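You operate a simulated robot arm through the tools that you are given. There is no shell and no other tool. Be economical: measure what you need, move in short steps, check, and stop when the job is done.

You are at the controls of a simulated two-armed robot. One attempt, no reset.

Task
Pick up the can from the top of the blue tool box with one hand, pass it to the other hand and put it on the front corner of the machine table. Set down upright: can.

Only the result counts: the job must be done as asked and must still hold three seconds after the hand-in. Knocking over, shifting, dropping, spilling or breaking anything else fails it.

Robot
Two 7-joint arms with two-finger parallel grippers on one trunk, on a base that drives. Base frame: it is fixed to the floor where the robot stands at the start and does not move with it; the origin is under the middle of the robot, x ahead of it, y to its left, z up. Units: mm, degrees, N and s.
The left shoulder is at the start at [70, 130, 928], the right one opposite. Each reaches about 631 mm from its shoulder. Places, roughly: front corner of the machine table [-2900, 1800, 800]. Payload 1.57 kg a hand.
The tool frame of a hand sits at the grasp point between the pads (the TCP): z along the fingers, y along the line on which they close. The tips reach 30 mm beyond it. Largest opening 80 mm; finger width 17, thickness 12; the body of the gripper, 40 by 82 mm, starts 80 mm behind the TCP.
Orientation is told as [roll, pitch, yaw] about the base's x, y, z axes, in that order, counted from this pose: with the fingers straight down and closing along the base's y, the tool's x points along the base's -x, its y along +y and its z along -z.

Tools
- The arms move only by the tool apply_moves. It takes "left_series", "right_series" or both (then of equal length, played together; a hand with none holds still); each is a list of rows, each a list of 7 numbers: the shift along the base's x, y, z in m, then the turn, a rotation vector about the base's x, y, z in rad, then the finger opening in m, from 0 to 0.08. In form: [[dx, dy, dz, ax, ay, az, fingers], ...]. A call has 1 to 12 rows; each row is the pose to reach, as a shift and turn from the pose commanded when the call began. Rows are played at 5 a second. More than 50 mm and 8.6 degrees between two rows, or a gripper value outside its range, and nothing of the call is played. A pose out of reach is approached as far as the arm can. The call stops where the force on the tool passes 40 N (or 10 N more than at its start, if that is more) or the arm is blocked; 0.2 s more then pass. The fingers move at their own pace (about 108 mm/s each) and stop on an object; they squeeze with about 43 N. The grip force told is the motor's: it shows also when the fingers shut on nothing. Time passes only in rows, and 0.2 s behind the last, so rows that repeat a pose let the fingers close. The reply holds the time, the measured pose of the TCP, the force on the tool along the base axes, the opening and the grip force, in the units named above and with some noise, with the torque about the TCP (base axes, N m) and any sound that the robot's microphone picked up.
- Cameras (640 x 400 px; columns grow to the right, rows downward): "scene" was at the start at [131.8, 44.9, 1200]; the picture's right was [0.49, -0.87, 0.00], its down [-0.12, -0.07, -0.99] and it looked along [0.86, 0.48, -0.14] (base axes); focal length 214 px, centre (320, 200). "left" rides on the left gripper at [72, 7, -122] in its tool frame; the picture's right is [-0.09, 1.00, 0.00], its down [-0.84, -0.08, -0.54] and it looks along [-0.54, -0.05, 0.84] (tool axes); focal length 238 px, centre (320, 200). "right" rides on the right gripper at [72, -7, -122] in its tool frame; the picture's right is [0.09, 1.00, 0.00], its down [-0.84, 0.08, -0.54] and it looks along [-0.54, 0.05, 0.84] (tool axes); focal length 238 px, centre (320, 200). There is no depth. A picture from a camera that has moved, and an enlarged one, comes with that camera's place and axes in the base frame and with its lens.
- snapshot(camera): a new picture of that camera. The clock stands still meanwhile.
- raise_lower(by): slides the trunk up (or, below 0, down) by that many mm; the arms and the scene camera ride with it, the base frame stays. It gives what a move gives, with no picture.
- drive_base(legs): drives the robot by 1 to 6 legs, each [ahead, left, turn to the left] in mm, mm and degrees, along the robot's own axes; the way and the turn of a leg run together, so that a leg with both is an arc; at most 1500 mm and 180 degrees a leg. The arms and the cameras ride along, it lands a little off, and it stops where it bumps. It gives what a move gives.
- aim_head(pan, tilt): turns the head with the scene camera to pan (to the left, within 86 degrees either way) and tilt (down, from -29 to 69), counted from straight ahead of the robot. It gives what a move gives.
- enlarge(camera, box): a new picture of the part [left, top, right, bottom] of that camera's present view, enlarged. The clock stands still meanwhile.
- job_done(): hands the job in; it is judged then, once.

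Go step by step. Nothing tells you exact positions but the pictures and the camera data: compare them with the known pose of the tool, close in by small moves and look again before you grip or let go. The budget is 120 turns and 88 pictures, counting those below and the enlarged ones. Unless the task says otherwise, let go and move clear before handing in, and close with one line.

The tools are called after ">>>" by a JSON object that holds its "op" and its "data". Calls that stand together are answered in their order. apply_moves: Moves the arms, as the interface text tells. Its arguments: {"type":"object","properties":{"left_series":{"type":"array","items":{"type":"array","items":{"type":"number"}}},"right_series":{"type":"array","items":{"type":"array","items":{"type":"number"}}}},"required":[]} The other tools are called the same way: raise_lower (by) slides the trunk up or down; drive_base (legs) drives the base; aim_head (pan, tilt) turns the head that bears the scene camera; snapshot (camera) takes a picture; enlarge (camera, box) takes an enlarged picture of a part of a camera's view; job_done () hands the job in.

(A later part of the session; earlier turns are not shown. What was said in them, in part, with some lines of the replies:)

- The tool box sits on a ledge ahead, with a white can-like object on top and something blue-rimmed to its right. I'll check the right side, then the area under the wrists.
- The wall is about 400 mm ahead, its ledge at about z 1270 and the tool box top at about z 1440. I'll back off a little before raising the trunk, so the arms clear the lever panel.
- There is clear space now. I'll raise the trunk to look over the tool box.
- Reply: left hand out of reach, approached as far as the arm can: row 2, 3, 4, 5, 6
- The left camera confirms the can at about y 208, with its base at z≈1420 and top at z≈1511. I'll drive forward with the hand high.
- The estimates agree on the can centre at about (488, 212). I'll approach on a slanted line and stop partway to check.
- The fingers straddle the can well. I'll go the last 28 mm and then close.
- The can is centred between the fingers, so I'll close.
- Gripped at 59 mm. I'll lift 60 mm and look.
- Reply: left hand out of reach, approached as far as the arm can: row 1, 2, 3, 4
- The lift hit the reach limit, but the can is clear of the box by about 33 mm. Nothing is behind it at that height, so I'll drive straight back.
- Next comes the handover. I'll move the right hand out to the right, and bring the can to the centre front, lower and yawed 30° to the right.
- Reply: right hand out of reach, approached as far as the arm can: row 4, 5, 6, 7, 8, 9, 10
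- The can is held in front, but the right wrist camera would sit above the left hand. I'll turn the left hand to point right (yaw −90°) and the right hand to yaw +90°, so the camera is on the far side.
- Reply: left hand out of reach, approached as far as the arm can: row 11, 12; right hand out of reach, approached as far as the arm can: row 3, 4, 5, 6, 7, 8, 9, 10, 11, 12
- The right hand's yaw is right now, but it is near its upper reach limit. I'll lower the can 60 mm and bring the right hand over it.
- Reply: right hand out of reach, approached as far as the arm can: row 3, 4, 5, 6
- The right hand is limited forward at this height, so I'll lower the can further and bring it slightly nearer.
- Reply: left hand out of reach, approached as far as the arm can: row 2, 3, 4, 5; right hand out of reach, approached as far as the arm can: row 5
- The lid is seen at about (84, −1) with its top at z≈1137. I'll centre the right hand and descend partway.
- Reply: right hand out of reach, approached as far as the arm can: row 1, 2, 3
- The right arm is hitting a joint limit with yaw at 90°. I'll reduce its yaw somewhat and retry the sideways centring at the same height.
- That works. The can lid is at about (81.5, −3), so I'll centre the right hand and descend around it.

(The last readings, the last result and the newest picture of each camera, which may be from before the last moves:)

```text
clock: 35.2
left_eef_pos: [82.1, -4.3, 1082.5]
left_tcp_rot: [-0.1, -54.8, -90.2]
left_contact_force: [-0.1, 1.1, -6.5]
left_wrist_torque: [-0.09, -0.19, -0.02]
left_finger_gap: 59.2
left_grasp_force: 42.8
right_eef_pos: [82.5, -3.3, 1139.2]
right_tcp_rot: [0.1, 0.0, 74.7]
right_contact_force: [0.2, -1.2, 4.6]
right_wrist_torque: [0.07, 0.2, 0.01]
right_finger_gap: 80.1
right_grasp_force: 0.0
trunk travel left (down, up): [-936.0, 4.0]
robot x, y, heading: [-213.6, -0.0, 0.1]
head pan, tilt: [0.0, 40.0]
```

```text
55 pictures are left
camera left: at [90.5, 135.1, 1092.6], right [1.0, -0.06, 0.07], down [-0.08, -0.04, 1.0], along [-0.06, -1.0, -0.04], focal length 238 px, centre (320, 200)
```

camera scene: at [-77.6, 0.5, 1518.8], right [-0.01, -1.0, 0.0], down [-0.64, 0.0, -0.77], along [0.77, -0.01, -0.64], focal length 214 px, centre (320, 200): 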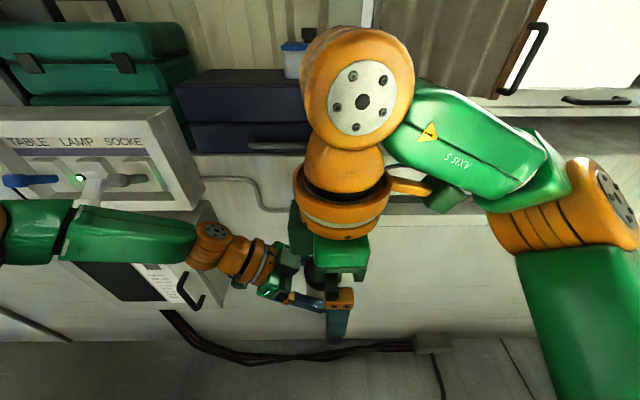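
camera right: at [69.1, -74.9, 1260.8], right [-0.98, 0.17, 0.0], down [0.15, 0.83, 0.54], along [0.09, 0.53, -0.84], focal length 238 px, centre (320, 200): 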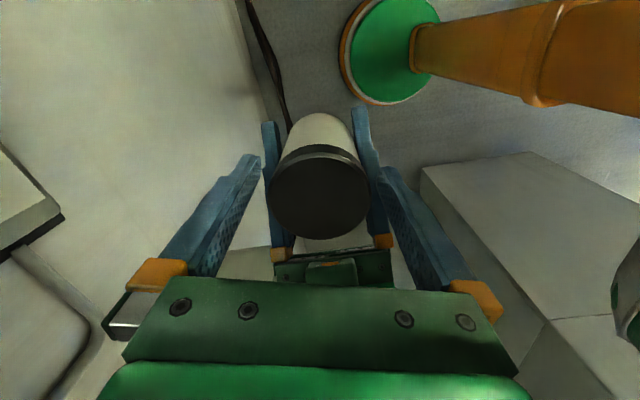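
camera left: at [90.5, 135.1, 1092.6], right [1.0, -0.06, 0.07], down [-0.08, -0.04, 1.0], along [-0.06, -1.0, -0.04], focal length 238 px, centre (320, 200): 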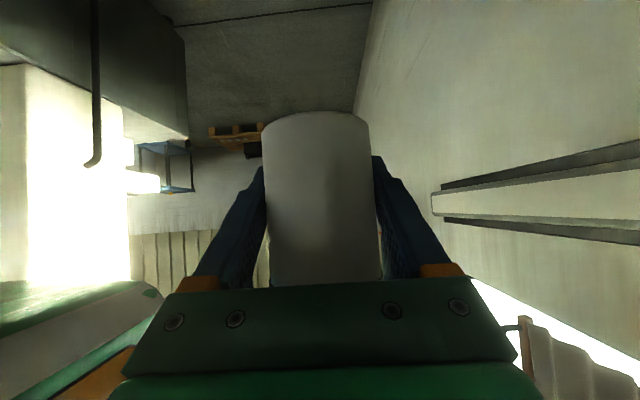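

There's a light touch of 4.6 N, from a right fingertip on the left finger. I'll raise 4 mm, then close the right hand.

>>> {"op": "apply_moves", "data": {"right_series": [[0, 0, 0.004, 0, 0, 0, 0.08], [0, 0, 0.004, 0, 0, 0, 0.07], [0, 0, 0.004, 0, 0, 0, 0.062], [0, 0, 0.004, 0, 0, 0, 0.055], [0, 0, 0.004, 0, 0, 0, 0.04], [0, 0, 0.004, 0, 0, 0, 0.04]]}}

>>> {"op": "snapshot", "data": {"camera": "right"}}

```text
clock: 36.6
left_eef_pos: [82.3, -5.8, 1082.6]
left_tcp_rot: [-0.1, -55.0, -90.3]
left_contact_force: [2.3, -0.5, -1.9]
left_wrist_torque: [0.01, 0.13, -0.15]
left_finger_gap: 59.2
left_grasp_force: 42.9
right_eef_pos: [80.0, -5.0, 1142.6]
right_tcp_rot: [0.0, 0.0, 74.8]
right_contact_force: [-1.5, 0.8, -0.2]
right_wrist_torque: [0.03, -0.01, 0.16]
right_finger_gap: 60.6
right_grasp_force: 42.8
trunk travel left (down, up): [-936.0, 4.0]
robot x, y, heading: [-214.0, 2.1, -0.2]
head pan, tilt: [0.0, 40.0]
```

```text
54 pictures are left
camera right: at [68.6, -75.8, 1264.8], right [-0.98, 0.17, 0.0], down [0.15, 0.83, 0.54], along [0.09, 0.53, -0.84], focal length 238 px, centre (320, 200)
```

right: 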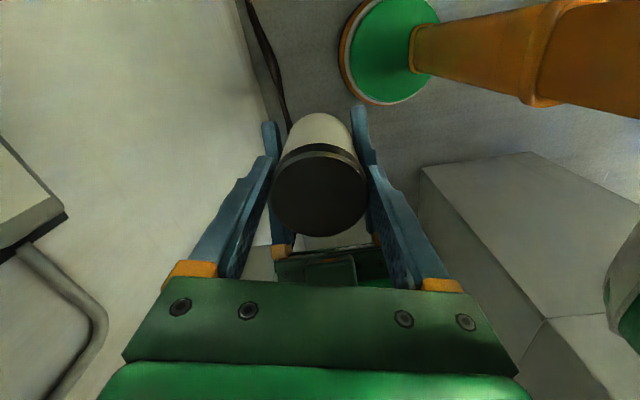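

The right hand holds the lid at 60.6 mm. I'll open the left hand and withdraw it along its own finger axis.

>>> {"op": "apply_moves", "data": {"left_series": [[0, 0, 0, 0, 0, 0, 0.062], [0, 0, 0, 0, 0, 0, 0.08], [0, 0, 0, 0, 0, 0, 0.08], [0, 0.012, 0.0084, 0, 0, 0, 0.08], [0, 0.033, 0.023, 0, 0, 0, 0.08], [0, 0.058, 0.0403, 0, 0, 0, 0.08], [0, 0.082, 0.057, 0, 0, 0, 0.08], [0, 0.107, 0.0745, 0, 0, 0, 0.08]]}}

>>> {"op": "snapshot", "data": {"camera": "right"}}

>>> {"op": "snapshot", "data": {"camera": "left"}}

```text
clock: 38.4
left_eef_pos: [79.1, 99.6, 1157.1]
left_tcp_rot: [-0.2, -55.1, -90.2]
left_contact_force: [-0.5, 0.6, -0.3]
left_wrist_torque: [-0.02, 0.02, 0.04]
left_finger_gap: 79.9
left_grasp_force: 0.0
right_eef_pos: [80.6, -3.2, 1142.4]
right_tcp_rot: [0.0, 0.0, 74.7]
right_contact_force: [-0.6, 0.3, -0.2]
right_wrist_torque: [-0.03, 0.0, 0.0]
right_finger_gap: 61.0
right_grasp_force: 42.7
trunk travel left (down, up): [-936.0, 4.0]
robot x, y, heading: [-213.9, 0.8, -0.2]
head pan, tilt: [0.0, 40.0]
```

```text
53 pictures are left
camera right: at [67.6, -75.1, 1265.1], right [-0.98, 0.17, 0.0], down [0.15, 0.83, 0.54], along [0.09, 0.53, -0.84], focal length 238 px, centre (320, 200)
```

right: 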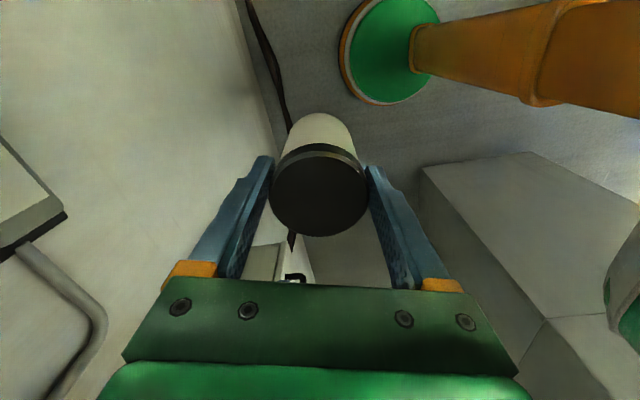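

```text
52 pictures are left
camera left: at [87.9, 240.4, 1167.4], right [1.0, -0.06, 0.07], down [-0.08, -0.03, 1.0], along [-0.06, -1.0, -0.04], focal length 238 px, centre (320, 200)
```

left: 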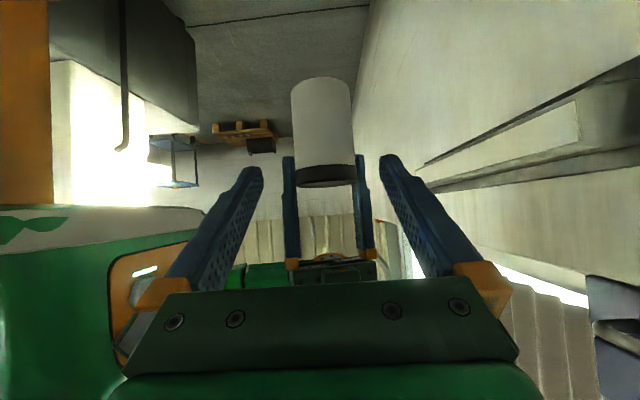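

Handover done: the right hand alone holds the can. Now I'll survey the surroundings before turning.

>>> {"op": "aim_head", "data": {"pan": 86, "tilt": 30}}

>>> {"op": "snapshot", "data": {"camera": "scene"}}

>>> {"op": "aim_head", "data": {"pan": -86, "tilt": 30}}

>>> {"op": "snapshot", "data": {"camera": "scene"}}

```text
clock: 40.0
left_eef_pos: [80.2, 99.5, 1156.3]
left_tcp_rot: [-0.3, -55.1, -90.1]
left_contact_force: [-0.1, -0.9, 0.1]
left_wrist_torque: [-0.05, 0.0, 0.01]
left_finger_gap: 79.8
left_grasp_force: 0.1
right_eef_pos: [80.5, -4.7, 1141.9]
right_tcp_rot: [0.1, -0.1, 74.8]
right_contact_force: [-0.1, -0.7, -0.1]
right_wrist_torque: [-0.04, 0.0, 0.04]
right_finger_gap: 60.7
right_grasp_force: 42.6
trunk travel left (down, up): [-936.0, 4.0]
robot x, y, heading: [-215.3, -3.6, -0.4]
head pan, tilt: [85.9, 30.0]
```

```text
51 pictures are left
camera scene: at [-155.9, 90.3, 1534.2], right [1.0, -0.08, 0.0], down [-0.04, -0.5, -0.87], along [0.07, 0.86, -0.5], focal length 214 px, centre (320, 200)
```

scene: 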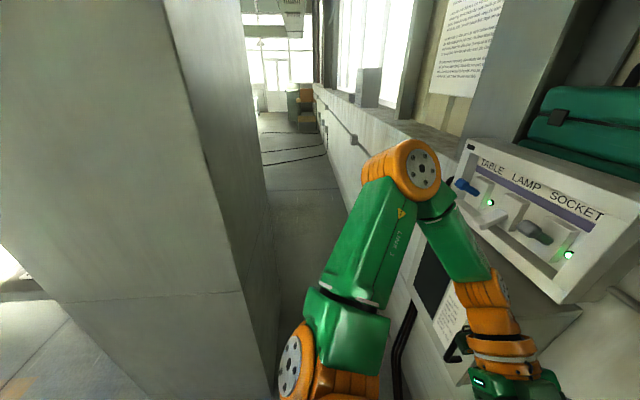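

```text
clock: 42.6
left_eef_pos: [81.3, 98.8, 1156.0]
left_tcp_rot: [-0.1, -55.0, -90.2]
left_contact_force: [0.3, -0.3, 0.0]
left_wrist_torque: [0.02, 0.0, 0.0]
left_finger_gap: 79.9
left_grasp_force: 0.2
right_eef_pos: [80.9, -3.8, 1143.4]
right_tcp_rot: [0.1, 0.0, 74.7]
right_contact_force: [0.4, 0.2, -0.2]
right_wrist_torque: [0.0, 0.02, 0.0]
right_finger_gap: 60.8
right_grasp_force: 43.3
trunk travel left (down, up): [-936.0, 4.0]
robot x, y, heading: [-217.2, 2.1, -0.4]
head pan, tilt: [-85.9, 30.0]
```

```text
50 pictures are left
camera scene: at [-157.1, -90.1, 1534.2], right [-1.0, -0.07, 0.0], down [-0.03, 0.5, -0.87], along [0.06, -0.86, -0.5], focal length 214 px, centre (320, 200)
```

scene: 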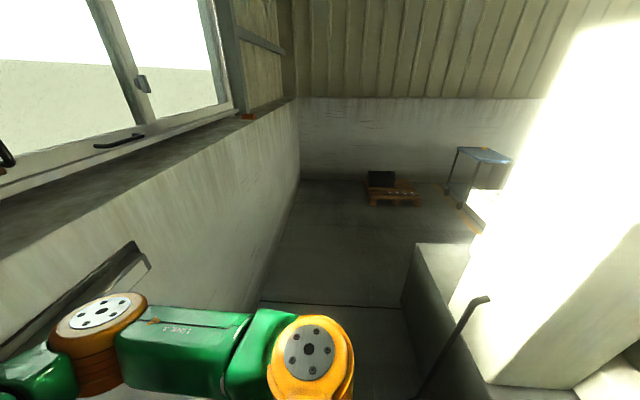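

The column corner is at about (−372, 556), and the space behind looks open. I'll back up 150 mm and turn left in stages.

>>> {"op": "drive_base", "data": {"legs": [[-130, 0, 0], [0, 0, 65]]}}

>>> {"op": "aim_head", "data": {"pan": 80, "tilt": 25}}

>>> {"op": "snapshot", "data": {"camera": "scene"}}

```text
clock: 46.8
left_eef_pos: [-315.9, 311.3, 1156.9]
left_tcp_rot: [-0.1, -55.0, -24.4]
left_contact_force: [-0.7, -0.9, 1.0]
left_wrist_torque: [0.03, 0.0, -0.01]
left_finger_gap: 80.0
left_grasp_force: 0.1
right_eef_pos: [-220.3, 269.4, 1142.9]
right_tcp_rot: [0.1, 0.0, 140.6]
right_contact_force: [0.5, 0.5, -2.4]
right_wrist_torque: [0.0, -0.02, 0.02]
right_finger_gap: 60.8
right_grasp_force: 42.9
trunk travel left (down, up): [-936.0, 4.0]
robot x, y, heading: [-345.4, 0.9, 65.3]
head pan, tilt: [-85.9, 30.0]
```

```text
clock: 49.3
left_eef_pos: [-314.9, 310.8, 1156.8]
left_tcp_rot: [-0.1, -55.0, -24.4]
left_contact_force: [0.6, 0.1, -1.0]
left_wrist_torque: [0.01, 0.02, 0.04]
left_finger_gap: 80.4
left_grasp_force: 0.1
right_eef_pos: [-220.6, 270.1, 1141.7]
right_tcp_rot: [0.1, 0.1, 140.6]
right_contact_force: [-0.5, 0.5, -3.3]
right_wrist_torque: [0.0, -0.03, -0.02]
right_finger_gap: 60.7
right_grasp_force: 43.0
trunk travel left (down, up): [-936.0, 4.0]
robot x, y, heading: [-347.8, 0.2, 65.4]
head pan, tilt: [80.0, 25.0]
```

```text
49 pictures are left
camera scene: at [-400.6, 99.5, 1542.1], right [0.57, 0.82, 0.0], down [0.35, -0.24, -0.91], along [-0.75, 0.51, -0.42], focal length 214 px, centre (320, 200)
```

scene: 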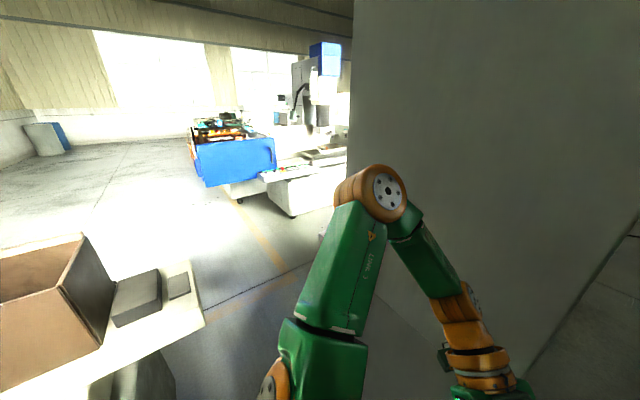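

A milling machine stands far ahead, and the expected table corner projects to about (318, 157). I'll zoom in.

>>> {"op": "enlarge", "data": {"camera": "scene", "box": [180, 30, 360, 230]}}

```text
2.00 times, centred on (270, 130) of scene
camera zoom: at [-400.6, 99.5, 1542.1], right [0.57, 0.82, 0.0], down [0.35, -0.24, -0.91], along [-0.75, 0.51, -0.42], focal length 429 px, centre (420, 340)
```

zoom: 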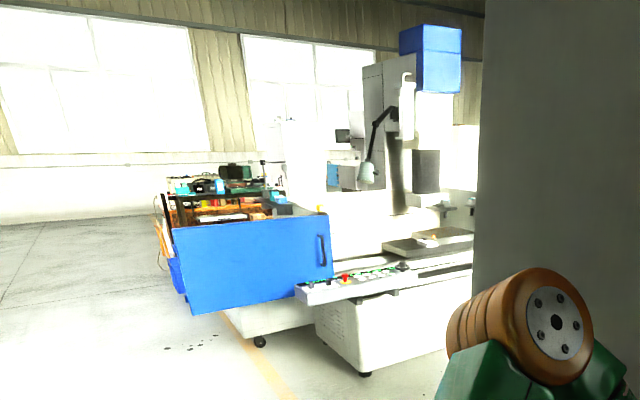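

The target matches the dark machine table. To get there I must pass between the column and the bench on the left, so I'll turn to face that way and look.

>>> {"op": "drive_base", "data": {"legs": [[0, 0, 85]]}}

>>> {"op": "aim_head", "data": {"pan": 0, "tilt": 35}}

>>> {"op": "snapshot", "data": {"camera": "scene"}}

>>> {"op": "aim_head", "data": {"pan": 40, "tilt": 35}}

>>> {"op": "snapshot", "data": {"camera": "scene"}}

```text
clock: 53.3
left_eef_pos: [-650.6, 67.1, 1156.3]
left_tcp_rot: [-0.2, -55.0, 59.2]
left_contact_force: [0.9, -0.5, -0.2]
left_wrist_torque: [-0.02, 0.01, 0.01]
left_finger_gap: 79.9
left_grasp_force: 0.0
right_eef_pos: [-598.5, 156.9, 1141.8]
right_tcp_rot: [0.1, 0.0, -135.8]
right_contact_force: [-0.2, -0.3, -3.0]
right_wrist_torque: [0.03, -0.02, -0.01]
right_finger_gap: 60.8
right_grasp_force: 42.6
trunk travel left (down, up): [-936.0, 4.0]
robot x, y, heading: [-347.5, 2.5, 149.0]
head pan, tilt: [80.0, 25.0]
```

```text
clock: 54.8
left_eef_pos: [-650.5, 66.8, 1155.7]
left_tcp_rot: [-0.2, -54.9, 59.2]
left_contact_force: [0.0, 0.2, -0.8]
left_wrist_torque: [-0.01, 0.01, 0.0]
left_finger_gap: 80.2
left_grasp_force: 0.0
right_eef_pos: [-597.3, 156.9, 1143.0]
right_tcp_rot: [0.0, 0.0, -135.8]
right_contact_force: [-0.5, -0.5, -2.1]
right_wrist_torque: [0.03, 0.01, 0.0]
right_finger_gap: 60.7
right_grasp_force: 42.9
trunk travel left (down, up): [-936.0, 4.0]
robot x, y, heading: [-345.5, 2.0, 149.1]
head pan, tilt: [0.0, 35.0]
```

```text
47 pictures are left
camera scene: at [-464.8, 72.2, 1526.4], right [0.51, 0.86, 0.0], down [0.49, -0.29, -0.82], along [-0.7, 0.42, -0.57], focal length 214 px, centre (320, 200)
```

scene: 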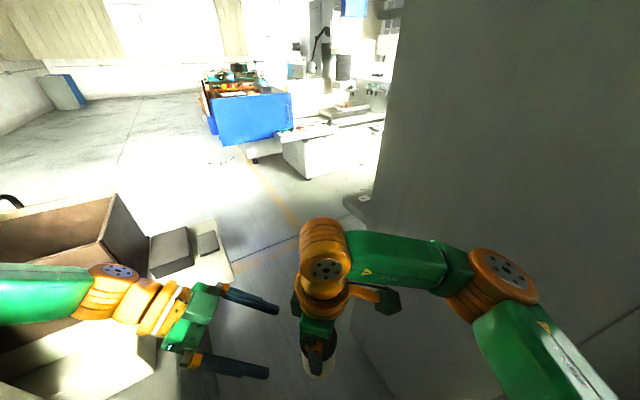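

```text
clock: 55.9
left_eef_pos: [-650.2, 66.4, 1156.3]
left_tcp_rot: [-0.1, -54.9, 59.3]
left_contact_force: [0.5, 0.4, 0.5]
left_wrist_torque: [-0.01, -0.01, -0.01]
left_finger_gap: 79.8
left_grasp_force: 0.2
right_eef_pos: [-598.6, 156.6, 1142.5]
right_tcp_rot: [0.1, 0.0, -135.9]
right_contact_force: [-0.2, -0.5, -2.8]
right_wrist_torque: [0.01, -0.02, 0.01]
right_finger_gap: 60.8
right_grasp_force: 43.1
trunk travel left (down, up): [-936.0, 4.0]
robot x, y, heading: [-346.1, 2.5, 149.2]
head pan, tilt: [40.0, 35.0]
```

```text
46 pictures are left
camera scene: at [-476.0, 13.3, 1526.4], right [-0.16, 0.99, 0.0], down [0.57, 0.09, -0.82], along [-0.81, -0.13, -0.57], focal length 214 px, centre (320, 200)
```

scene: 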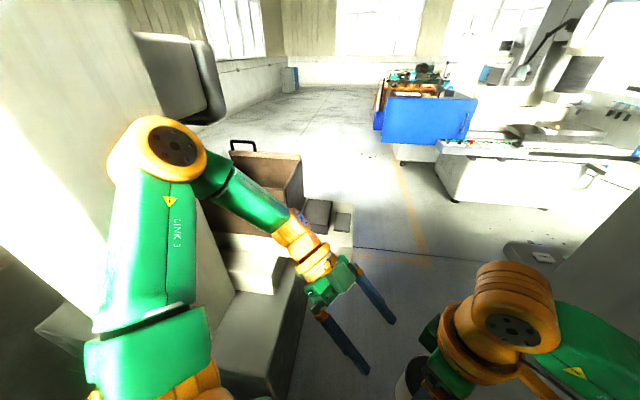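

The gap between the column corner (≈−880, 535) and the bench corner (≈−1050, 45) is about 520 mm. My base disc is about 190 mm in radius and the arms pass above the bench, so I'll go through slightly left of centre.

>>> {"op": "drive_base", "data": {"legs": [[0, 60, 6], [450, 0, 0]]}}

>>> {"op": "aim_head", "data": {"pan": -50, "tilt": 40}}

>>> {"op": "snapshot", "data": {"camera": "scene"}}

>>> {"op": "aim_head", "data": {"pan": 50, "tilt": 45}}

>>> {"op": "snapshot", "data": {"camera": "scene"}}

```text
clock: 59.1
left_eef_pos: [-1082.2, 165.2, 1157.8]
left_tcp_rot: [0.0, -55.0, 65.0]
left_contact_force: [0.7, -1.4, 0.2]
left_wrist_torque: [0.0, 0.02, 0.01]
left_finger_gap: 79.9
left_grasp_force: 0.0
right_eef_pos: [-1039.5, 259.6, 1143.4]
right_tcp_rot: [-0.1, 0.0, -129.8]
right_contact_force: [-0.8, -0.3, -2.2]
right_wrist_torque: [-0.01, -0.02, 0.0]
right_finger_gap: 60.5
right_grasp_force: 43.0
trunk travel left (down, up): [-936.0, 4.0]
robot x, y, heading: [-774.7, 135.2, 155.2]
head pan, tilt: [40.0, 35.0]
```

```text
clock: 60.8
left_eef_pos: [-1084.3, 165.8, 1156.4]
left_tcp_rot: [-0.2, -55.1, 65.2]
left_contact_force: [-0.1, -0.3, 1.0]
left_wrist_torque: [0.0, -0.03, 0.01]
left_finger_gap: 79.9
left_grasp_force: 0.1
right_eef_pos: [-1041.9, 260.9, 1142.1]
right_tcp_rot: [0.1, 0.1, -129.8]
right_contact_force: [-0.1, 0.7, -2.1]
right_wrist_torque: [0.02, 0.01, 0.0]
right_finger_gap: 60.5
right_grasp_force: 43.3
trunk travel left (down, up): [-936.0, 4.0]
robot x, y, heading: [-774.1, 132.0, 155.2]
head pan, tilt: [-50.0, 40.0]
```

```text
45 pictures are left
camera scene: at [-842.7, 236.1, 1518.8], right [0.97, 0.26, 0.0], down [0.17, -0.62, -0.77], along [-0.2, 0.74, -0.64], focal length 214 px, centre (320, 200)
```

scene: 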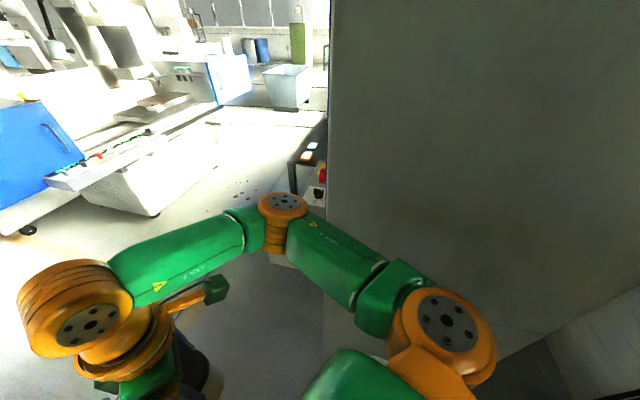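

```text
clock: 62.6
left_eef_pos: [-1084.5, 166.1, 1157.2]
left_tcp_rot: [-0.1, -55.0, 65.1]
left_contact_force: [0.4, -0.3, 0.2]
left_wrist_torque: [0.03, -0.02, -0.02]
left_finger_gap: 80.0
left_grasp_force: 0.1
right_eef_pos: [-1041.6, 260.7, 1141.9]
right_tcp_rot: [0.1, 0.0, -129.8]
right_contact_force: [-0.1, 0.0, -3.1]
right_wrist_torque: [0.02, -0.01, 0.02]
right_finger_gap: 60.7
right_grasp_force: 43.0
trunk travel left (down, up): [-936.0, 4.0]
robot x, y, heading: [-773.8, 134.2, 155.2]
head pan, tilt: [50.0, 45.0]
```

```text
44 pictures are left
camera scene: at [-894.0, 119.5, 1511.5], right [-0.42, 0.91, 0.0], down [0.64, 0.3, -0.71], along [-0.64, -0.3, -0.71], focal length 214 px, centre (320, 200)
```

scene: 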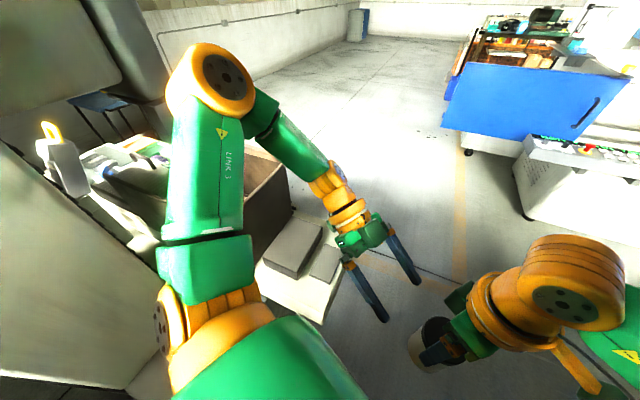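

I'm passing the column, with the right elbow just beyond its edge. A small left turn will swing that elbow away before I continue.

>>> {"op": "drive_base", "data": {"legs": [[0, 0, 10], [550, -75, 0]]}}

>>> {"op": "aim_head", "data": {"pan": -25, "tilt": 25}}

>>> {"op": "snapshot", "data": {"camera": "scene"}}

```text
clock: 66.4
left_eef_pos: [-1587.2, 319.1, 1157.5]
left_tcp_rot: [0.0, -54.9, 75.4]
left_contact_force: [-0.8, 1.1, 0.1]
left_wrist_torque: [-0.02, 0.02, 0.01]
left_finger_gap: 80.0
left_grasp_force: 0.1
right_eef_pos: [-1561.4, 419.3, 1142.5]
right_tcp_rot: [-0.1, -0.1, -119.3]
right_contact_force: [-0.1, -0.5, -2.7]
right_wrist_torque: [0.0, -0.02, -0.01]
right_finger_gap: 60.8
right_grasp_force: 43.1
trunk travel left (down, up): [-936.0, 4.0]
robot x, y, heading: [-1278.6, 341.8, 165.7]
head pan, tilt: [50.0, 45.0]
```

```text
clock: 67.9
left_eef_pos: [-1588.7, 319.2, 1156.6]
left_tcp_rot: [-0.2, -54.9, 75.6]
left_contact_force: [0.0, -0.2, 0.4]
left_wrist_torque: [0.03, 0.01, -0.02]
left_finger_gap: 80.1
left_grasp_force: 0.0
right_eef_pos: [-1562.4, 420.1, 1143.4]
right_tcp_rot: [0.1, 0.1, -119.6]
right_contact_force: [0.0, 0.3, -2.2]
right_wrist_torque: [0.01, -0.01, -0.06]
right_finger_gap: 60.9
right_grasp_force: 43.2
trunk travel left (down, up): [-936.0, 4.0]
robot x, y, heading: [-1278.4, 342.3, 165.4]
head pan, tilt: [-25.0, 25.0]
```

```text
43 pictures are left
camera scene: at [-1396.8, 413.5, 1542.1], right [0.64, 0.77, 0.0], down [0.33, -0.27, -0.91], along [-0.7, 0.58, -0.42], focal length 214 px, centre (320, 200)
```

scene: 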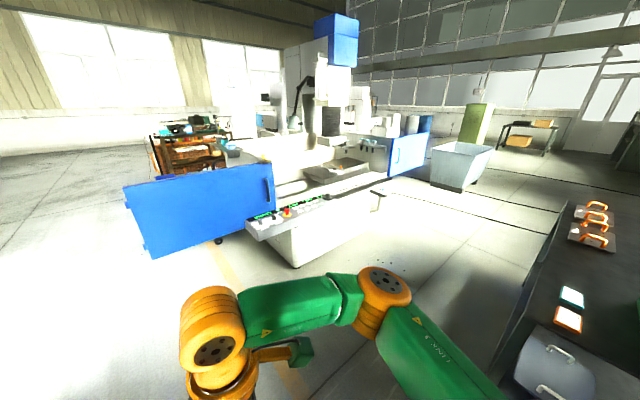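

I'm through the gap. The expected corner projects to (330, 181), the dark table slab in the machine. I'll zoom in.

>>> {"op": "enlarge", "data": {"camera": "scene", "box": [240, 110, 440, 270]}}

```text
2.50 times, centred on (340, 190) of scene
camera zoom: at [-1396.8, 413.5, 1542.1], right [0.64, 0.77, 0.0], down [0.33, -0.27, -0.91], along [-0.7, 0.58, -0.42], focal length 536 px, centre (270, 225)
```

zoom: 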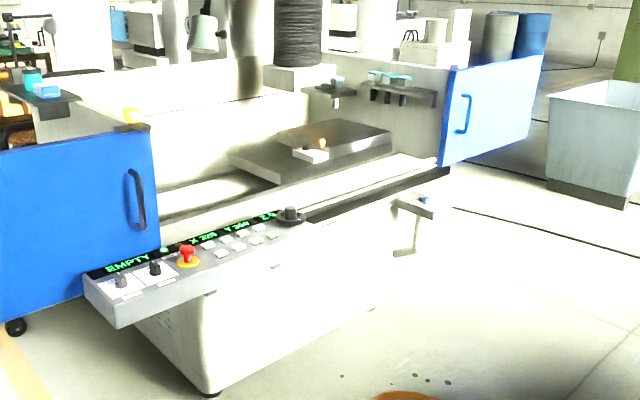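

Geometry: the slab's front-left corner is at about (−2925, 1720, 800) and the machine faces +x. I'll drive to about (−2200, 1700) facing it, then look again.

>>> {"op": "drive_base", "data": {"legs": [[0, 0, 14.5], [460, -680, 0], [460, -680, 0]]}}

>>> {"op": "aim_head", "data": {"pan": 15, "tilt": 35}}

>>> {"op": "snapshot", "data": {"camera": "scene"}}

>>> {"op": "aim_head", "data": {"pan": -15, "tilt": 35}}

>>> {"op": "snapshot", "data": {"camera": "scene"}}

```text
clock: 77.1
left_eef_pos: [-2468.4, 1630.5, 1156.4]
left_tcp_rot: [-0.1, -55.1, 87.7]
left_contact_force: [0.4, 0.0, -0.5]
left_wrist_torque: [0.0, 0.02, -0.02]
left_finger_gap: 80.1
left_grasp_force: 0.2
right_eef_pos: [-2465.5, 1733.2, 1143.4]
right_tcp_rot: [-0.1, -0.1, -107.2]
right_contact_force: [0.4, -0.5, -2.0]
right_wrist_torque: [-0.01, -0.02, -0.02]
right_finger_gap: 60.7
right_grasp_force: 42.7
trunk travel left (down, up): [-936.0, 4.0]
robot x, y, heading: [-2174.8, 1720.2, 177.6]
head pan, tilt: [-25.0, 25.0]
```

```text
clock: 78.1
left_eef_pos: [-2468.9, 1631.2, 1157.4]
left_tcp_rot: [-0.1, -55.0, 87.8]
left_contact_force: [-1.0, 0.2, 0.1]
left_wrist_torque: [0.0, 0.02, 0.0]
left_finger_gap: 80.4
left_grasp_force: 0.0
right_eef_pos: [-2465.8, 1736.5, 1142.1]
right_tcp_rot: [0.1, 0.0, -107.2]
right_contact_force: [0.1, 0.5, -1.7]
right_wrist_torque: [0.0, -0.01, 0.0]
right_finger_gap: 60.6
right_grasp_force: 42.8
trunk travel left (down, up): [-936.0, 4.0]
robot x, y, heading: [-2169.9, 1719.6, 177.7]
head pan, tilt: [15.0, 35.0]
```

```text
41 pictures are left
camera scene: at [-2306.6, 1702.0, 1526.4], right [-0.22, 0.98, 0.0], down [0.56, 0.13, -0.82], along [-0.8, -0.18, -0.57], focal length 214 px, centre (320, 200)
```

scene: 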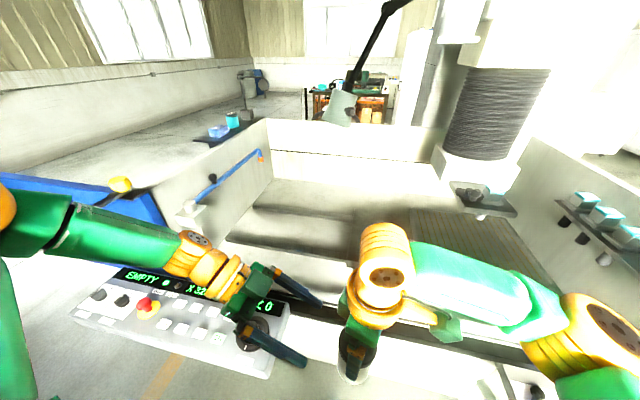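

```text
clock: 79.1
left_eef_pos: [-2470.3, 1631.8, 1156.9]
left_tcp_rot: [-0.1, -55.1, 87.8]
left_contact_force: [0.9, 0.2, -0.1]
left_wrist_torque: [-0.02, 0.0, -0.01]
left_finger_gap: 80.2
left_grasp_force: 0.0
right_eef_pos: [-2465.6, 1735.5, 1142.6]
right_tcp_rot: [0.1, 0.0, -107.2]
right_contact_force: [-0.7, -1.1, -2.3]
right_wrist_torque: [0.01, 0.01, 0.0]
right_finger_gap: 60.5
right_grasp_force: 42.9
trunk travel left (down, up): [-936.0, 4.0]
robot x, y, heading: [-2170.7, 1719.5, 177.7]
head pan, tilt: [-15.0, 35.0]
```

```text
40 pictures are left
camera scene: at [-2304.7, 1747.1, 1526.4], right [0.3, 0.95, 0.0], down [0.55, -0.17, -0.82], along [-0.78, 0.24, -0.57], focal length 214 px, centre (320, 200)
```

scene: 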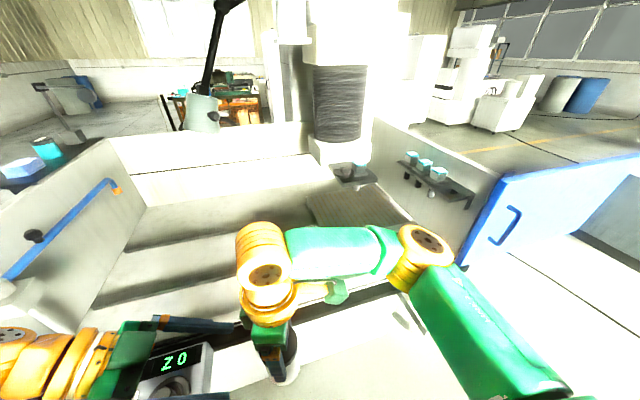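

The arms block the view of the slab. I'll turn the left hand to face the machine, off to the left, and use its camera.

>>> {"op": "apply_moves", "data": {"left_series": [[-0.013, -0.01, 0.008, 0, 0, 0.13, 0.08], [-0.026, -0.02, 0.016, 0, 0, 0.26, 0.08], [-0.04, -0.03, 0.025, 0, 0, 0.39, 0.08], [-0.053, -0.04, 0.033, 0, 0, 0.52, 0.08], [-0.066, -0.05, 0.041, 0, 0, 0.65, 0.08], [-0.08, -0.06, 0.05, 0, 0, 0.78, 0.08], [-0.093, -0.06, 0.058, 0, 0, 0.91, 0.08], [-0.106, -0.06, 0.066, 0, 0, 1.04, 0.08], [-0.12, -0.06, 0.075, 0, 0, 1.17, 0.08], [-0.133, -0.06, 0.083, 0, 0, 1.3, 0.08], [-0.146, -0.06, 0.091, 0, 0, 1.43, 0.08], [-0.15, -0.06, 0.1, 0, 0, 1.56, 0.08]]}}

>>> {"op": "snapshot", "data": {"camera": "left"}}

>>> {"op": "snapshot", "data": {"camera": "scene"}}

```text
clock: 81.7
left_eef_pos: [-2619.3, 1572.6, 1258.2]
left_tcp_rot: [0.0, -55.0, 177.1]
left_contact_force: [0.3, 0.9, 0.0]
left_wrist_torque: [-0.02, 0.02, 0.03]
left_finger_gap: 80.2
left_grasp_force: 0.1
right_eef_pos: [-2466.0, 1736.1, 1142.3]
right_tcp_rot: [0.2, -0.1, -107.3]
right_contact_force: [0.0, -0.2, -1.9]
right_wrist_torque: [-0.02, 0.02, 0.02]
right_finger_gap: 60.8
right_grasp_force: 43.3
trunk travel left (down, up): [-936.0, 4.0]
robot x, y, heading: [-2168.2, 1718.4, 178.0]
head pan, tilt: [-15.0, 35.0]
```

```text
39 pictures are left
camera left: at [-2477.8, 1558.7, 1268.0], right [-0.1, -0.99, 0.07], down [-0.03, 0.08, 1.0], along [-0.99, 0.1, -0.04], focal length 238 px, centre (320, 200)
```

left: 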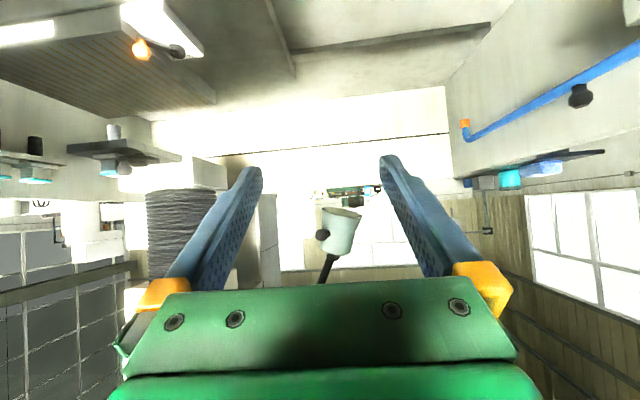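

```text
38 pictures are left
camera scene: at [-2304.8, 1749.0, 1526.3], right [0.3, 0.95, 0.0], down [0.55, -0.17, -0.82], along [-0.78, 0.24, -0.57], focal length 214 px, centre (320, 200)
```

scene: 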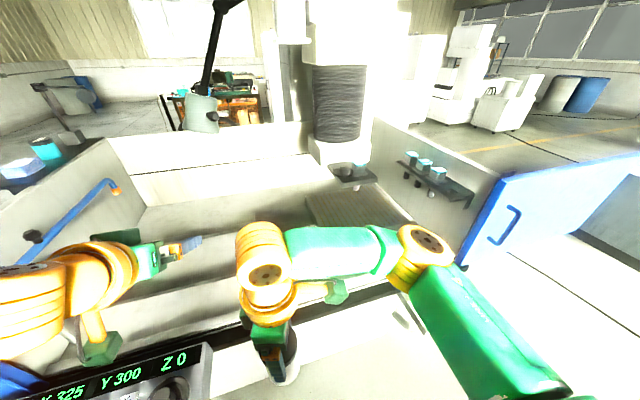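

The slab is at the image edge. I'll tilt the left hand further down and a bit to the right.

>>> {"op": "apply_moves", "data": {"left_series": [[0, 0, 0, 0, -0.11, -0.06, 0.08], [0, 0, 0, 0, -0.22, -0.12, 0.08], [0, 0, 0, 0, -0.33, -0.18, 0.08], [0, 0, 0, 0, -0.44, -0.24, 0.08], [0, 0, 0, 0, -0.52, -0.3, 0.08]]}}

>>> {"op": "snapshot", "data": {"camera": "left"}}

```text
clock: 82.9
left_eef_pos: [-2620.3, 1572.0, 1256.7]
left_tcp_rot: [-6.6, -25.6, 163.7]
left_contact_force: [-0.1, -0.8, -0.5]
left_wrist_torque: [-0.01, 0.02, 0.01]
left_finger_gap: 80.1
left_grasp_force: 0.0
right_eef_pos: [-2465.6, 1734.7, 1142.8]
right_tcp_rot: [0.1, 0.0, -107.1]
right_contact_force: [-0.1, 0.6, -2.7]
right_wrist_torque: [0.03, -0.03, -0.02]
right_finger_gap: 60.6
right_grasp_force: 43.0
trunk travel left (down, up): [-936.0, 4.0]
robot x, y, heading: [-2164.6, 1716.2, 177.9]
head pan, tilt: [-15.0, 35.0]
```

```text
37 pictures are left
camera left: at [-2512.8, 1518.8, 1333.5], right [-0.4, -0.91, -0.06], down [-0.49, 0.16, 0.85], along [-0.77, 0.38, -0.52], focal length 238 px, centre (320, 200)
```

left: 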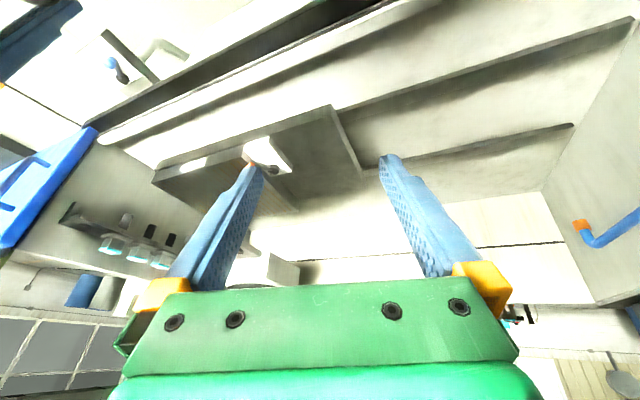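

>>> {"op": "enlarge", "data": {"camera": "left", "box": [140, 80, 400, 240]}}

```text
2.46 times, centred on (270, 160) of left
camera zoom: at [-2512.8, 1518.8, 1333.5], right [-0.4, -0.91, -0.06], down [-0.49, 0.16, 0.85], along [-0.77, 0.38, -0.52], focal length 587 px, centre (443, 298)
```

zoom: 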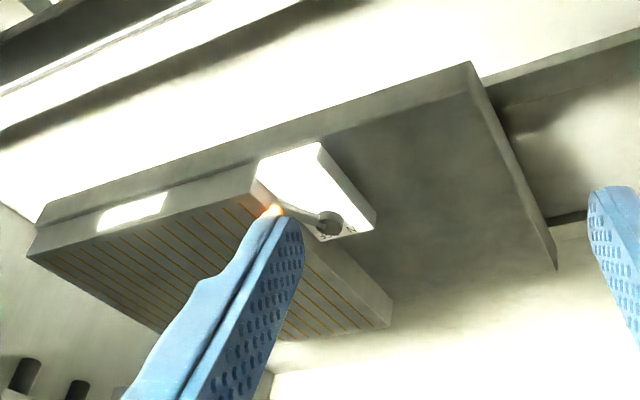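

The plate's front-left top corner is at about (−2912, 1706, 805), and its left part is free, with a white block starting near y≈1905. I'll place the can at about (−2957, 1780). First I'll unwind the right hand's yaw and extend it forward.

>>> {"op": "apply_moves", "data": {"right_series": [[-0.01, 0.01, 0, 0, 0, -0.11, 0.04], [-0.02, 0.02, 0, 0, 0, -0.22, 0.04], [-0.035, 0.03, 0, 0, 0, -0.33, 0.04], [-0.05, 0.04, 0, 0, 0, -0.44, 0.04], [-0.065, 0.05, 0, 0, 0, -0.55, 0.04], [-0.08, 0.06, 0, 0, 0, -0.66, 0.04], [-0.1, 0.07, 0, 0, 0, -0.77, 0.04], [-0.12, 0.07, 0, 0, 0, -0.88, 0.04], [-0.13, 0.07, 0, 0, 0, -0.95, 0.04], [-0.13, 0.07, 0, 0, 0, -0.95, 0.04]]}}

>>> {"op": "snapshot", "data": {"camera": "scene"}}

```text
clock: 85.1
left_eef_pos: [-2618.7, 1572.5, 1257.3]
left_tcp_rot: [-6.5, -25.8, 163.8]
left_contact_force: [0.1, -1.1, -0.7]
left_wrist_torque: [0.03, -0.02, -0.01]
left_finger_gap: 79.9
left_grasp_force: 0.1
right_eef_pos: [-2598.1, 1806.8, 1142.3]
right_tcp_rot: [0.1, 0.0, -161.7]
right_contact_force: [0.8, 0.0, -2.8]
right_wrist_torque: [-0.02, 0.01, 0.01]
right_finger_gap: 60.3
right_grasp_force: 43.4
trunk travel left (down, up): [-936.0, 4.0]
robot x, y, heading: [-2172.6, 1723.2, 177.9]
head pan, tilt: [-15.0, 35.0]
```

```text
35 pictures are left
camera scene: at [-2304.8, 1747.7, 1526.3], right [0.3, 0.95, 0.0], down [0.55, -0.17, -0.82], along [-0.78, 0.24, -0.57], focal length 214 px, centre (320, 200)
```

scene: 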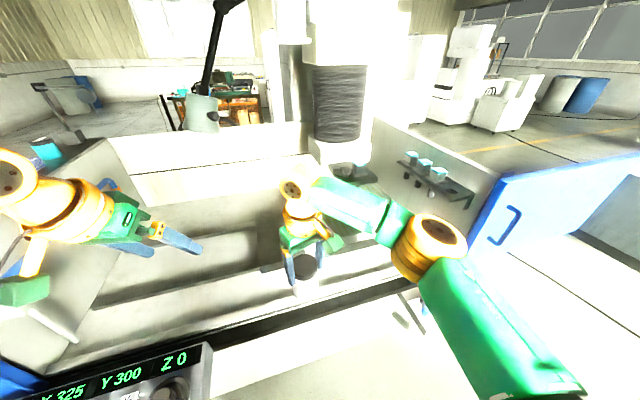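

Good reach: the right hand is now 430 mm ahead of the base. I'll drive forward so the can comes over the plate, in two parts.

>>> {"op": "drive_base", "data": {"legs": [[200, 20, 0]]}}

>>> {"op": "snapshot", "data": {"camera": "scene"}}

>>> {"op": "snapshot", "data": {"camera": "left"}}

```text
clock: 86.7
left_eef_pos: [-2817.5, 1560.6, 1259.5]
left_tcp_rot: [-6.5, -26.0, 163.9]
left_contact_force: [-0.2, 0.0, -0.3]
left_wrist_torque: [0.03, 0.02, 0.01]
left_finger_gap: 80.1
left_grasp_force: 0.0
right_eef_pos: [-2796.3, 1794.4, 1144.9]
right_tcp_rot: [0.1, -0.2, -161.6]
right_contact_force: [-0.1, -0.7, -1.4]
right_wrist_torque: [-0.02, 0.01, 0.02]
right_finger_gap: 60.4
right_grasp_force: 42.8
trunk travel left (down, up): [-936.0, 4.0]
robot x, y, heading: [-2371.9, 1703.6, 177.8]
head pan, tilt: [-15.0, 35.0]
```

```text
34 pictures are left
camera scene: at [-2502.5, 1736.5, 1526.9], right [0.3, 0.95, 0.0], down [0.54, -0.17, -0.82], along [-0.78, 0.24, -0.57], focal length 214 px, centre (320, 200)
```

scene: 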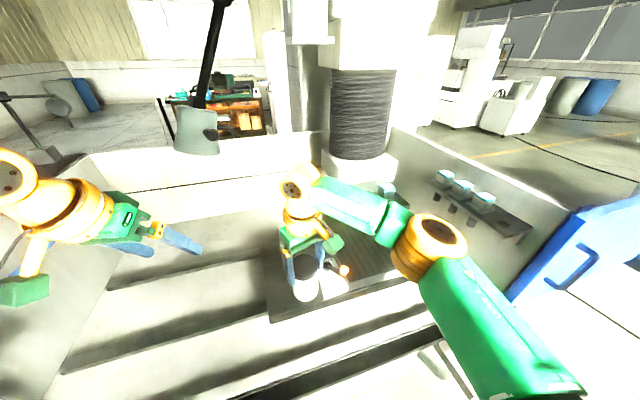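

```text
33 pictures are left
camera left: at [-2710.5, 1507.9, 1335.0], right [-0.4, -0.91, -0.06], down [-0.49, 0.16, 0.86], along [-0.77, 0.37, -0.51], focal length 238 px, centre (320, 200)
```

left: 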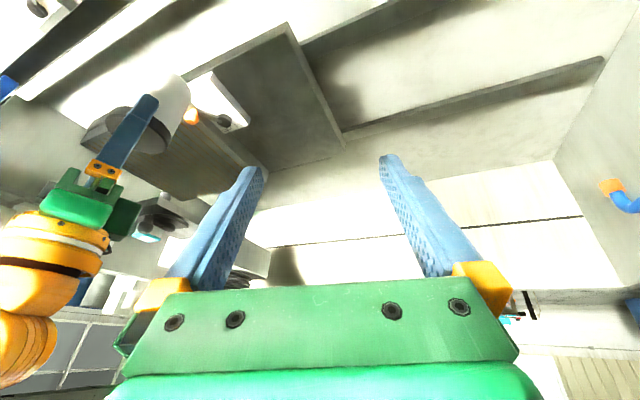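

The plate corner is consistently near (−2895, 1690). I'll drive the remaining 158 mm.

>>> {"op": "drive_base", "data": {"legs": [[158, 25, 0]]}}

>>> {"op": "snapshot", "data": {"camera": "scene"}}

>>> {"op": "snapshot", "data": {"camera": "right"}}

```text
clock: 88.1
left_eef_pos: [-2974.4, 1540.0, 1258.6]
left_tcp_rot: [-6.6, -26.0, 164.0]
left_contact_force: [-0.1, -0.3, -0.3]
left_wrist_torque: [-0.03, 0.01, 0.03]
left_finger_gap: 80.0
left_grasp_force: 0.0
right_eef_pos: [-2954.4, 1775.5, 1145.4]
right_tcp_rot: [0.0, -0.2, -161.5]
right_contact_force: [0.5, 0.0, -1.7]
right_wrist_torque: [0.02, -0.01, 0.0]
right_finger_gap: 60.5
right_grasp_force: 43.0
trunk travel left (down, up): [-936.0, 4.0]
robot x, y, heading: [-2530.5, 1689.0, 177.8]
head pan, tilt: [-15.0, 35.0]
```

```text
32 pictures are left
camera scene: at [-2659.8, 1717.2, 1526.9], right [0.29, 0.96, 0.0], down [0.55, -0.17, -0.82], along [-0.78, 0.24, -0.57], focal length 214 px, centre (320, 200)
```

scene: 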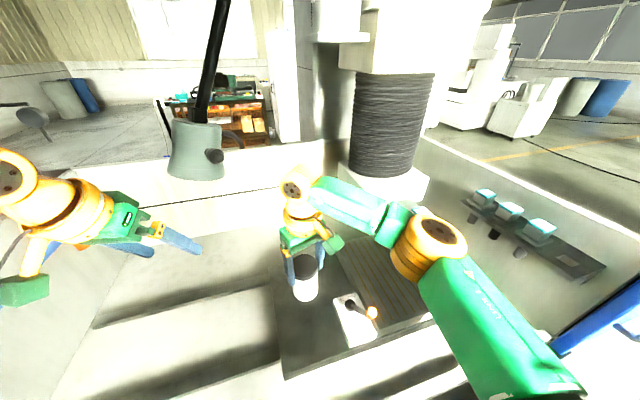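

```text
31 pictures are left
camera right: at [-2888.1, 1803.9, 1266.5], right [0.4, -0.91, 0.0], down [-0.77, -0.34, 0.55], along [-0.5, -0.22, -0.84], focal length 238 px, centre (320, 200)
```

right: 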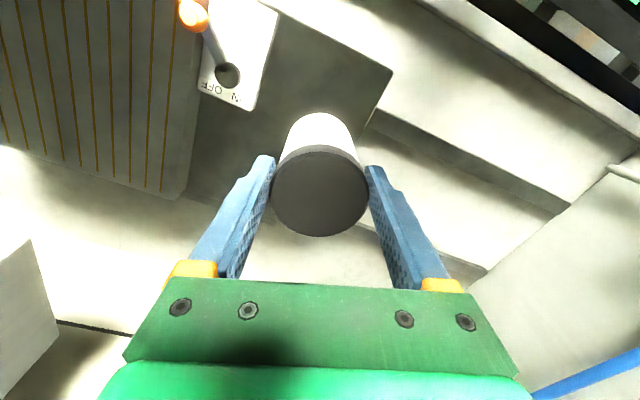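

Two cameras agree on the corner at (−2876, 1682, ≈815). I'll shift the can to about x −2935 and lower the trunk by 190 mm.

>>> {"op": "apply_moves", "data": {"right_series": [[0.01, 0, 0, 0, 0, 0, 0.04], [0.02, 0, 0, 0, 0, 0, 0.04]]}}

>>> {"op": "raise_lower", "data": {"by": -190}}

>>> {"op": "snapshot", "data": {"camera": "right"}}

>>> {"op": "snapshot", "data": {"camera": "scene"}}

>>> {"op": "snapshot", "data": {"camera": "left"}}

```text
clock: 88.7
left_eef_pos: [-2977.4, 1539.5, 1257.3]
left_tcp_rot: [-6.3, -25.8, 164.0]
left_contact_force: [0.1, -0.5, 0.0]
left_wrist_torque: [-0.02, -0.01, 0.03]
left_finger_gap: 80.0
left_grasp_force: 0.1
right_eef_pos: [-2936.9, 1776.3, 1143.6]
right_tcp_rot: [0.0, -0.1, -161.5]
right_contact_force: [0.2, -0.4, -2.1]
right_wrist_torque: [0.02, 0.02, 0.02]
right_finger_gap: 60.5
right_grasp_force: 42.6
trunk travel left (down, up): [-936.0, 4.0]
robot x, y, heading: [-2531.1, 1690.3, 177.7]
head pan, tilt: [-15.0, 35.0]
```

```text
clock: 90.8
left_eef_pos: [-2979.0, 1540.7, 1067.6]
left_tcp_rot: [-6.5, -25.6, 164.0]
left_contact_force: [0.2, -0.2, 0.0]
left_wrist_torque: [-0.02, -0.02, -0.01]
left_finger_gap: 79.8
left_grasp_force: 0.2
right_eef_pos: [-2939.3, 1774.5, 953.2]
right_tcp_rot: [-0.1, 0.0, -161.6]
right_contact_force: [-1.1, 0.2, -2.3]
right_wrist_torque: [-0.02, -0.01, 0.01]
right_finger_gap: 60.8
right_grasp_force: 42.5
trunk travel left (down, up): [-746.0, 194.0]
robot x, y, heading: [-2532.9, 1689.6, 178.1]
head pan, tilt: [-15.0, 35.0]
```

```text
30 pictures are left
camera right: at [-2873.1, 1803.9, 1075.1], right [0.4, -0.91, 0.0], down [-0.77, -0.34, 0.54], along [-0.5, -0.22, -0.84], focal length 238 px, centre (320, 200)
```

right: 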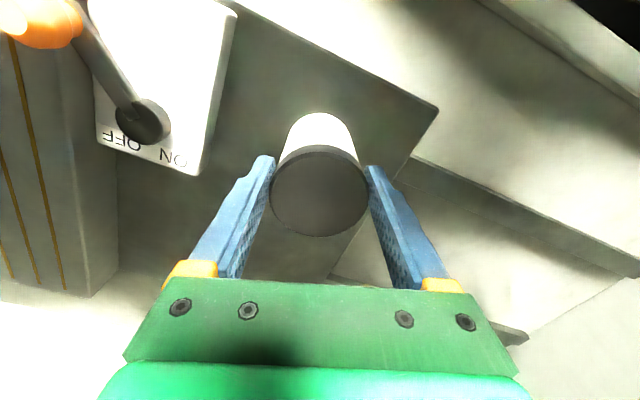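

```text
29 pictures are left
camera scene: at [-2665.4, 1716.5, 1336.4], right [0.29, 0.96, 0.0], down [0.55, -0.17, -0.82], along [-0.78, 0.24, -0.57], focal length 214 px, centre (320, 200)
```

scene: 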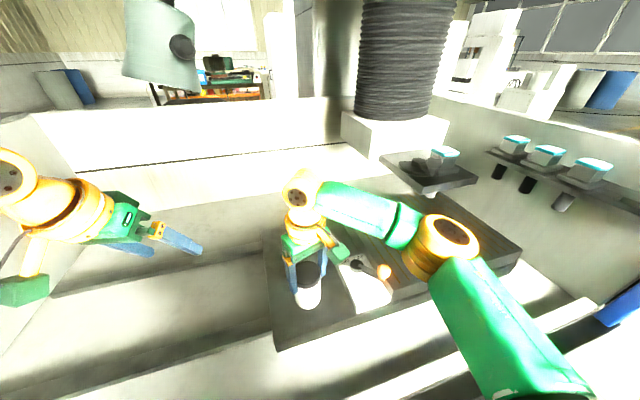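

```text
28 pictures are left
camera left: at [-2871.9, 1487.3, 1143.6], right [-0.4, -0.91, -0.06], down [-0.49, 0.16, 0.86], along [-0.77, 0.37, -0.51], focal length 238 px, centre (320, 200)
```

left: 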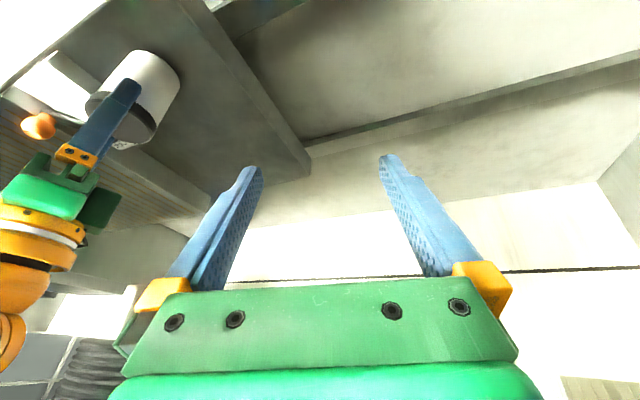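

I'm now about 15–50 mm above the plate, so I'll creep down and watch the force.

>>> {"op": "apply_moves", "data": {"right_series": [[0, 0, -0.003, 0, 0, 0, 0.04], [0, 0, -0.006, 0, 0, 0, 0.04], [0, 0, -0.009, 0, 0, 0, 0.04], [0, 0, -0.012, 0, 0, 0, 0.04], [0, 0, -0.015, 0, 0, 0, 0.04], [0, 0, -0.018, 0, 0, 0, 0.04]]}}

>>> {"op": "enlarge", "data": {"camera": "scene", "box": [240, 220, 400, 360]}}

```text
clock: 92.2
left_eef_pos: [-2975.4, 1540.5, 1067.9]
left_tcp_rot: [-6.4, -26.0, 163.9]
left_contact_force: [0.4, -0.5, 0.5]
left_wrist_torque: [0.01, -0.01, -0.01]
left_finger_gap: 79.9
left_grasp_force: 0.1
right_eef_pos: [-2936.5, 1774.8, 937.7]
right_tcp_rot: [0.0, -0.3, -161.5]
right_contact_force: [-9.7, 5.4, 36.0]
right_wrist_torque: [0.03, 0.44, 0.01]
right_finger_gap: 60.8
right_grasp_force: 42.6
trunk travel left (down, up): [-746.0, 194.0]
robot x, y, heading: [-2532.5, 1691.1, 177.9]
head pan, tilt: [-15.0, 35.0]
```

```text
2.86 times, centred on (320, 290) of scene
camera zoom: at [-2660.5, 1717.5, 1337.1], right [0.29, 0.96, 0.0], down [0.55, -0.17, -0.82], along [-0.78, 0.24, -0.57], focal length 613 px, centre (320, -57)
```

zoom: 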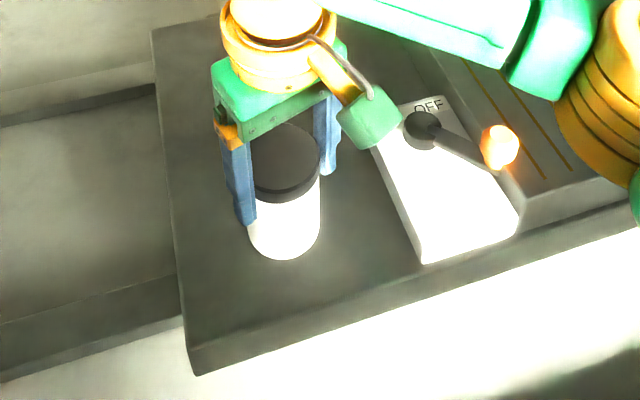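

Contact at TCP z≈938, which agrees with a plate top near 842. I'll back off slightly to unload before opening.

>>> {"op": "apply_moves", "data": {"right_series": [[0, 0, 0.001, 0, 0, 0, 0.04], [0, 0, 0.002, 0, 0, 0, 0.04], [0, 0, 0.002, 0, 0, 0, 0.04]]}}

```text
clock: 93.0
left_eef_pos: [-2977.0, 1540.2, 1067.3]
left_tcp_rot: [-6.4, -25.8, 164.0]
left_contact_force: [1.0, -0.9, 0.4]
left_wrist_torque: [-0.02, -0.01, -0.01]
left_finger_gap: 80.0
left_grasp_force: 0.1
right_eef_pos: [-2935.8, 1775.9, 938.0]
right_tcp_rot: [-0.1, 0.1, -161.4]
right_contact_force: [0.5, 2.6, 8.3]
right_wrist_torque: [-0.07, 0.26, -0.04]
right_finger_gap: 60.1
right_grasp_force: 42.8
trunk travel left (down, up): [-746.0, 194.0]
robot x, y, heading: [-2532.9, 1689.8, 178.0]
head pan, tilt: [-15.0, 35.0]
```

The can is resting at about 8 N. I'll open gradually and lift straight up.

>>> {"op": "apply_moves", "data": {"right_series": [[0, 0, 0.0003, 0, 0, 0, 0.062], [0, 0, 0.0003, 0, 0, 0, 0.066], [0, 0, 0.0003, 0, 0, 0, 0.072], [0, 0, 0.0003, 0, 0, 0, 0.08], [0, 0, 0.0003, 0, 0, 0, 0.08], [0, 0, 0.01, 0, 0, 0, 0.08], [0, 0, 0.025, 0, 0, 0, 0.08], [0, 0, 0.045, 0, 0, 0, 0.08], [0, 0, 0.07, 0, 0, 0, 0.08], [0, 0, 0.1, 0, 0, 0, 0.08]]}}

>>> {"op": "snapshot", "data": {"camera": "scene"}}

>>> {"op": "snapshot", "data": {"camera": "right"}}

```text
clock: 95.2
left_eef_pos: [-2978.1, 1540.8, 1067.3]
left_tcp_rot: [-6.5, -25.7, 164.0]
left_contact_force: [0.3, 0.0, 0.6]
left_wrist_torque: [0.04, -0.01, -0.02]
left_finger_gap: 80.4
left_grasp_force: 0.0
right_eef_pos: [-2940.0, 1772.7, 1037.7]
right_tcp_rot: [0.0, 0.0, -161.6]
right_contact_force: [0.0, -0.9, -0.5]
right_wrist_torque: [0.03, 0.0, -0.02]
right_finger_gap: 80.2
right_grasp_force: 0.1
trunk travel left (down, up): [-746.0, 194.0]
robot x, y, heading: [-2529.6, 1691.2, 178.0]
head pan, tilt: [-15.0, 35.0]
```

```text
26 pictures are left
camera scene: at [-2664.3, 1715.9, 1336.4], right [0.29, 0.96, 0.0], down [0.55, -0.17, -0.82], along [-0.78, 0.24, -0.57], focal length 214 px, centre (320, 200)
```

scene: 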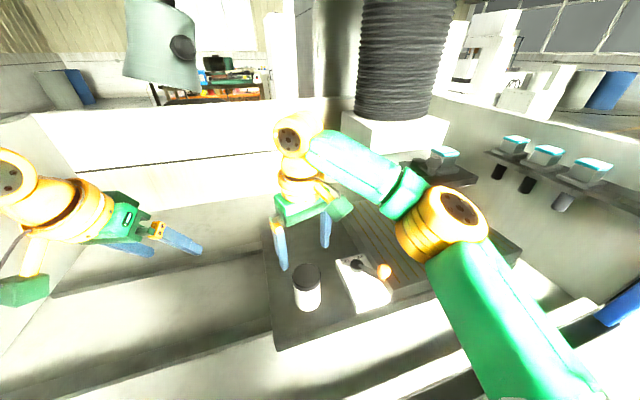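

```text
25 pictures are left
camera right: at [-2874.0, 1800.9, 1159.6], right [0.4, -0.91, 0.0], down [-0.77, -0.34, 0.54], along [-0.5, -0.22, -0.84], focal length 238 px, centre (320, 200)
```

right: 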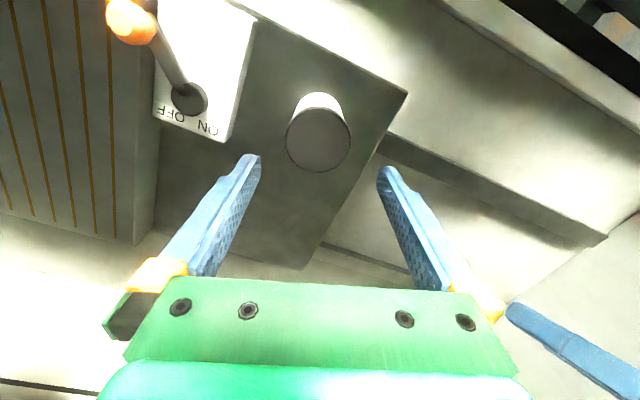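

The can stands upright and free on the front corner of the machine table, and both hands are clear, so I'm handing in.

>>> {"op": "job_done", "data": {}}

```text
The job is handed in.
```

The can was picked from the tool box with the left hand, passed to the right hand and set upright on the front corner of the machine table; I saw nothing else knocked or moved.
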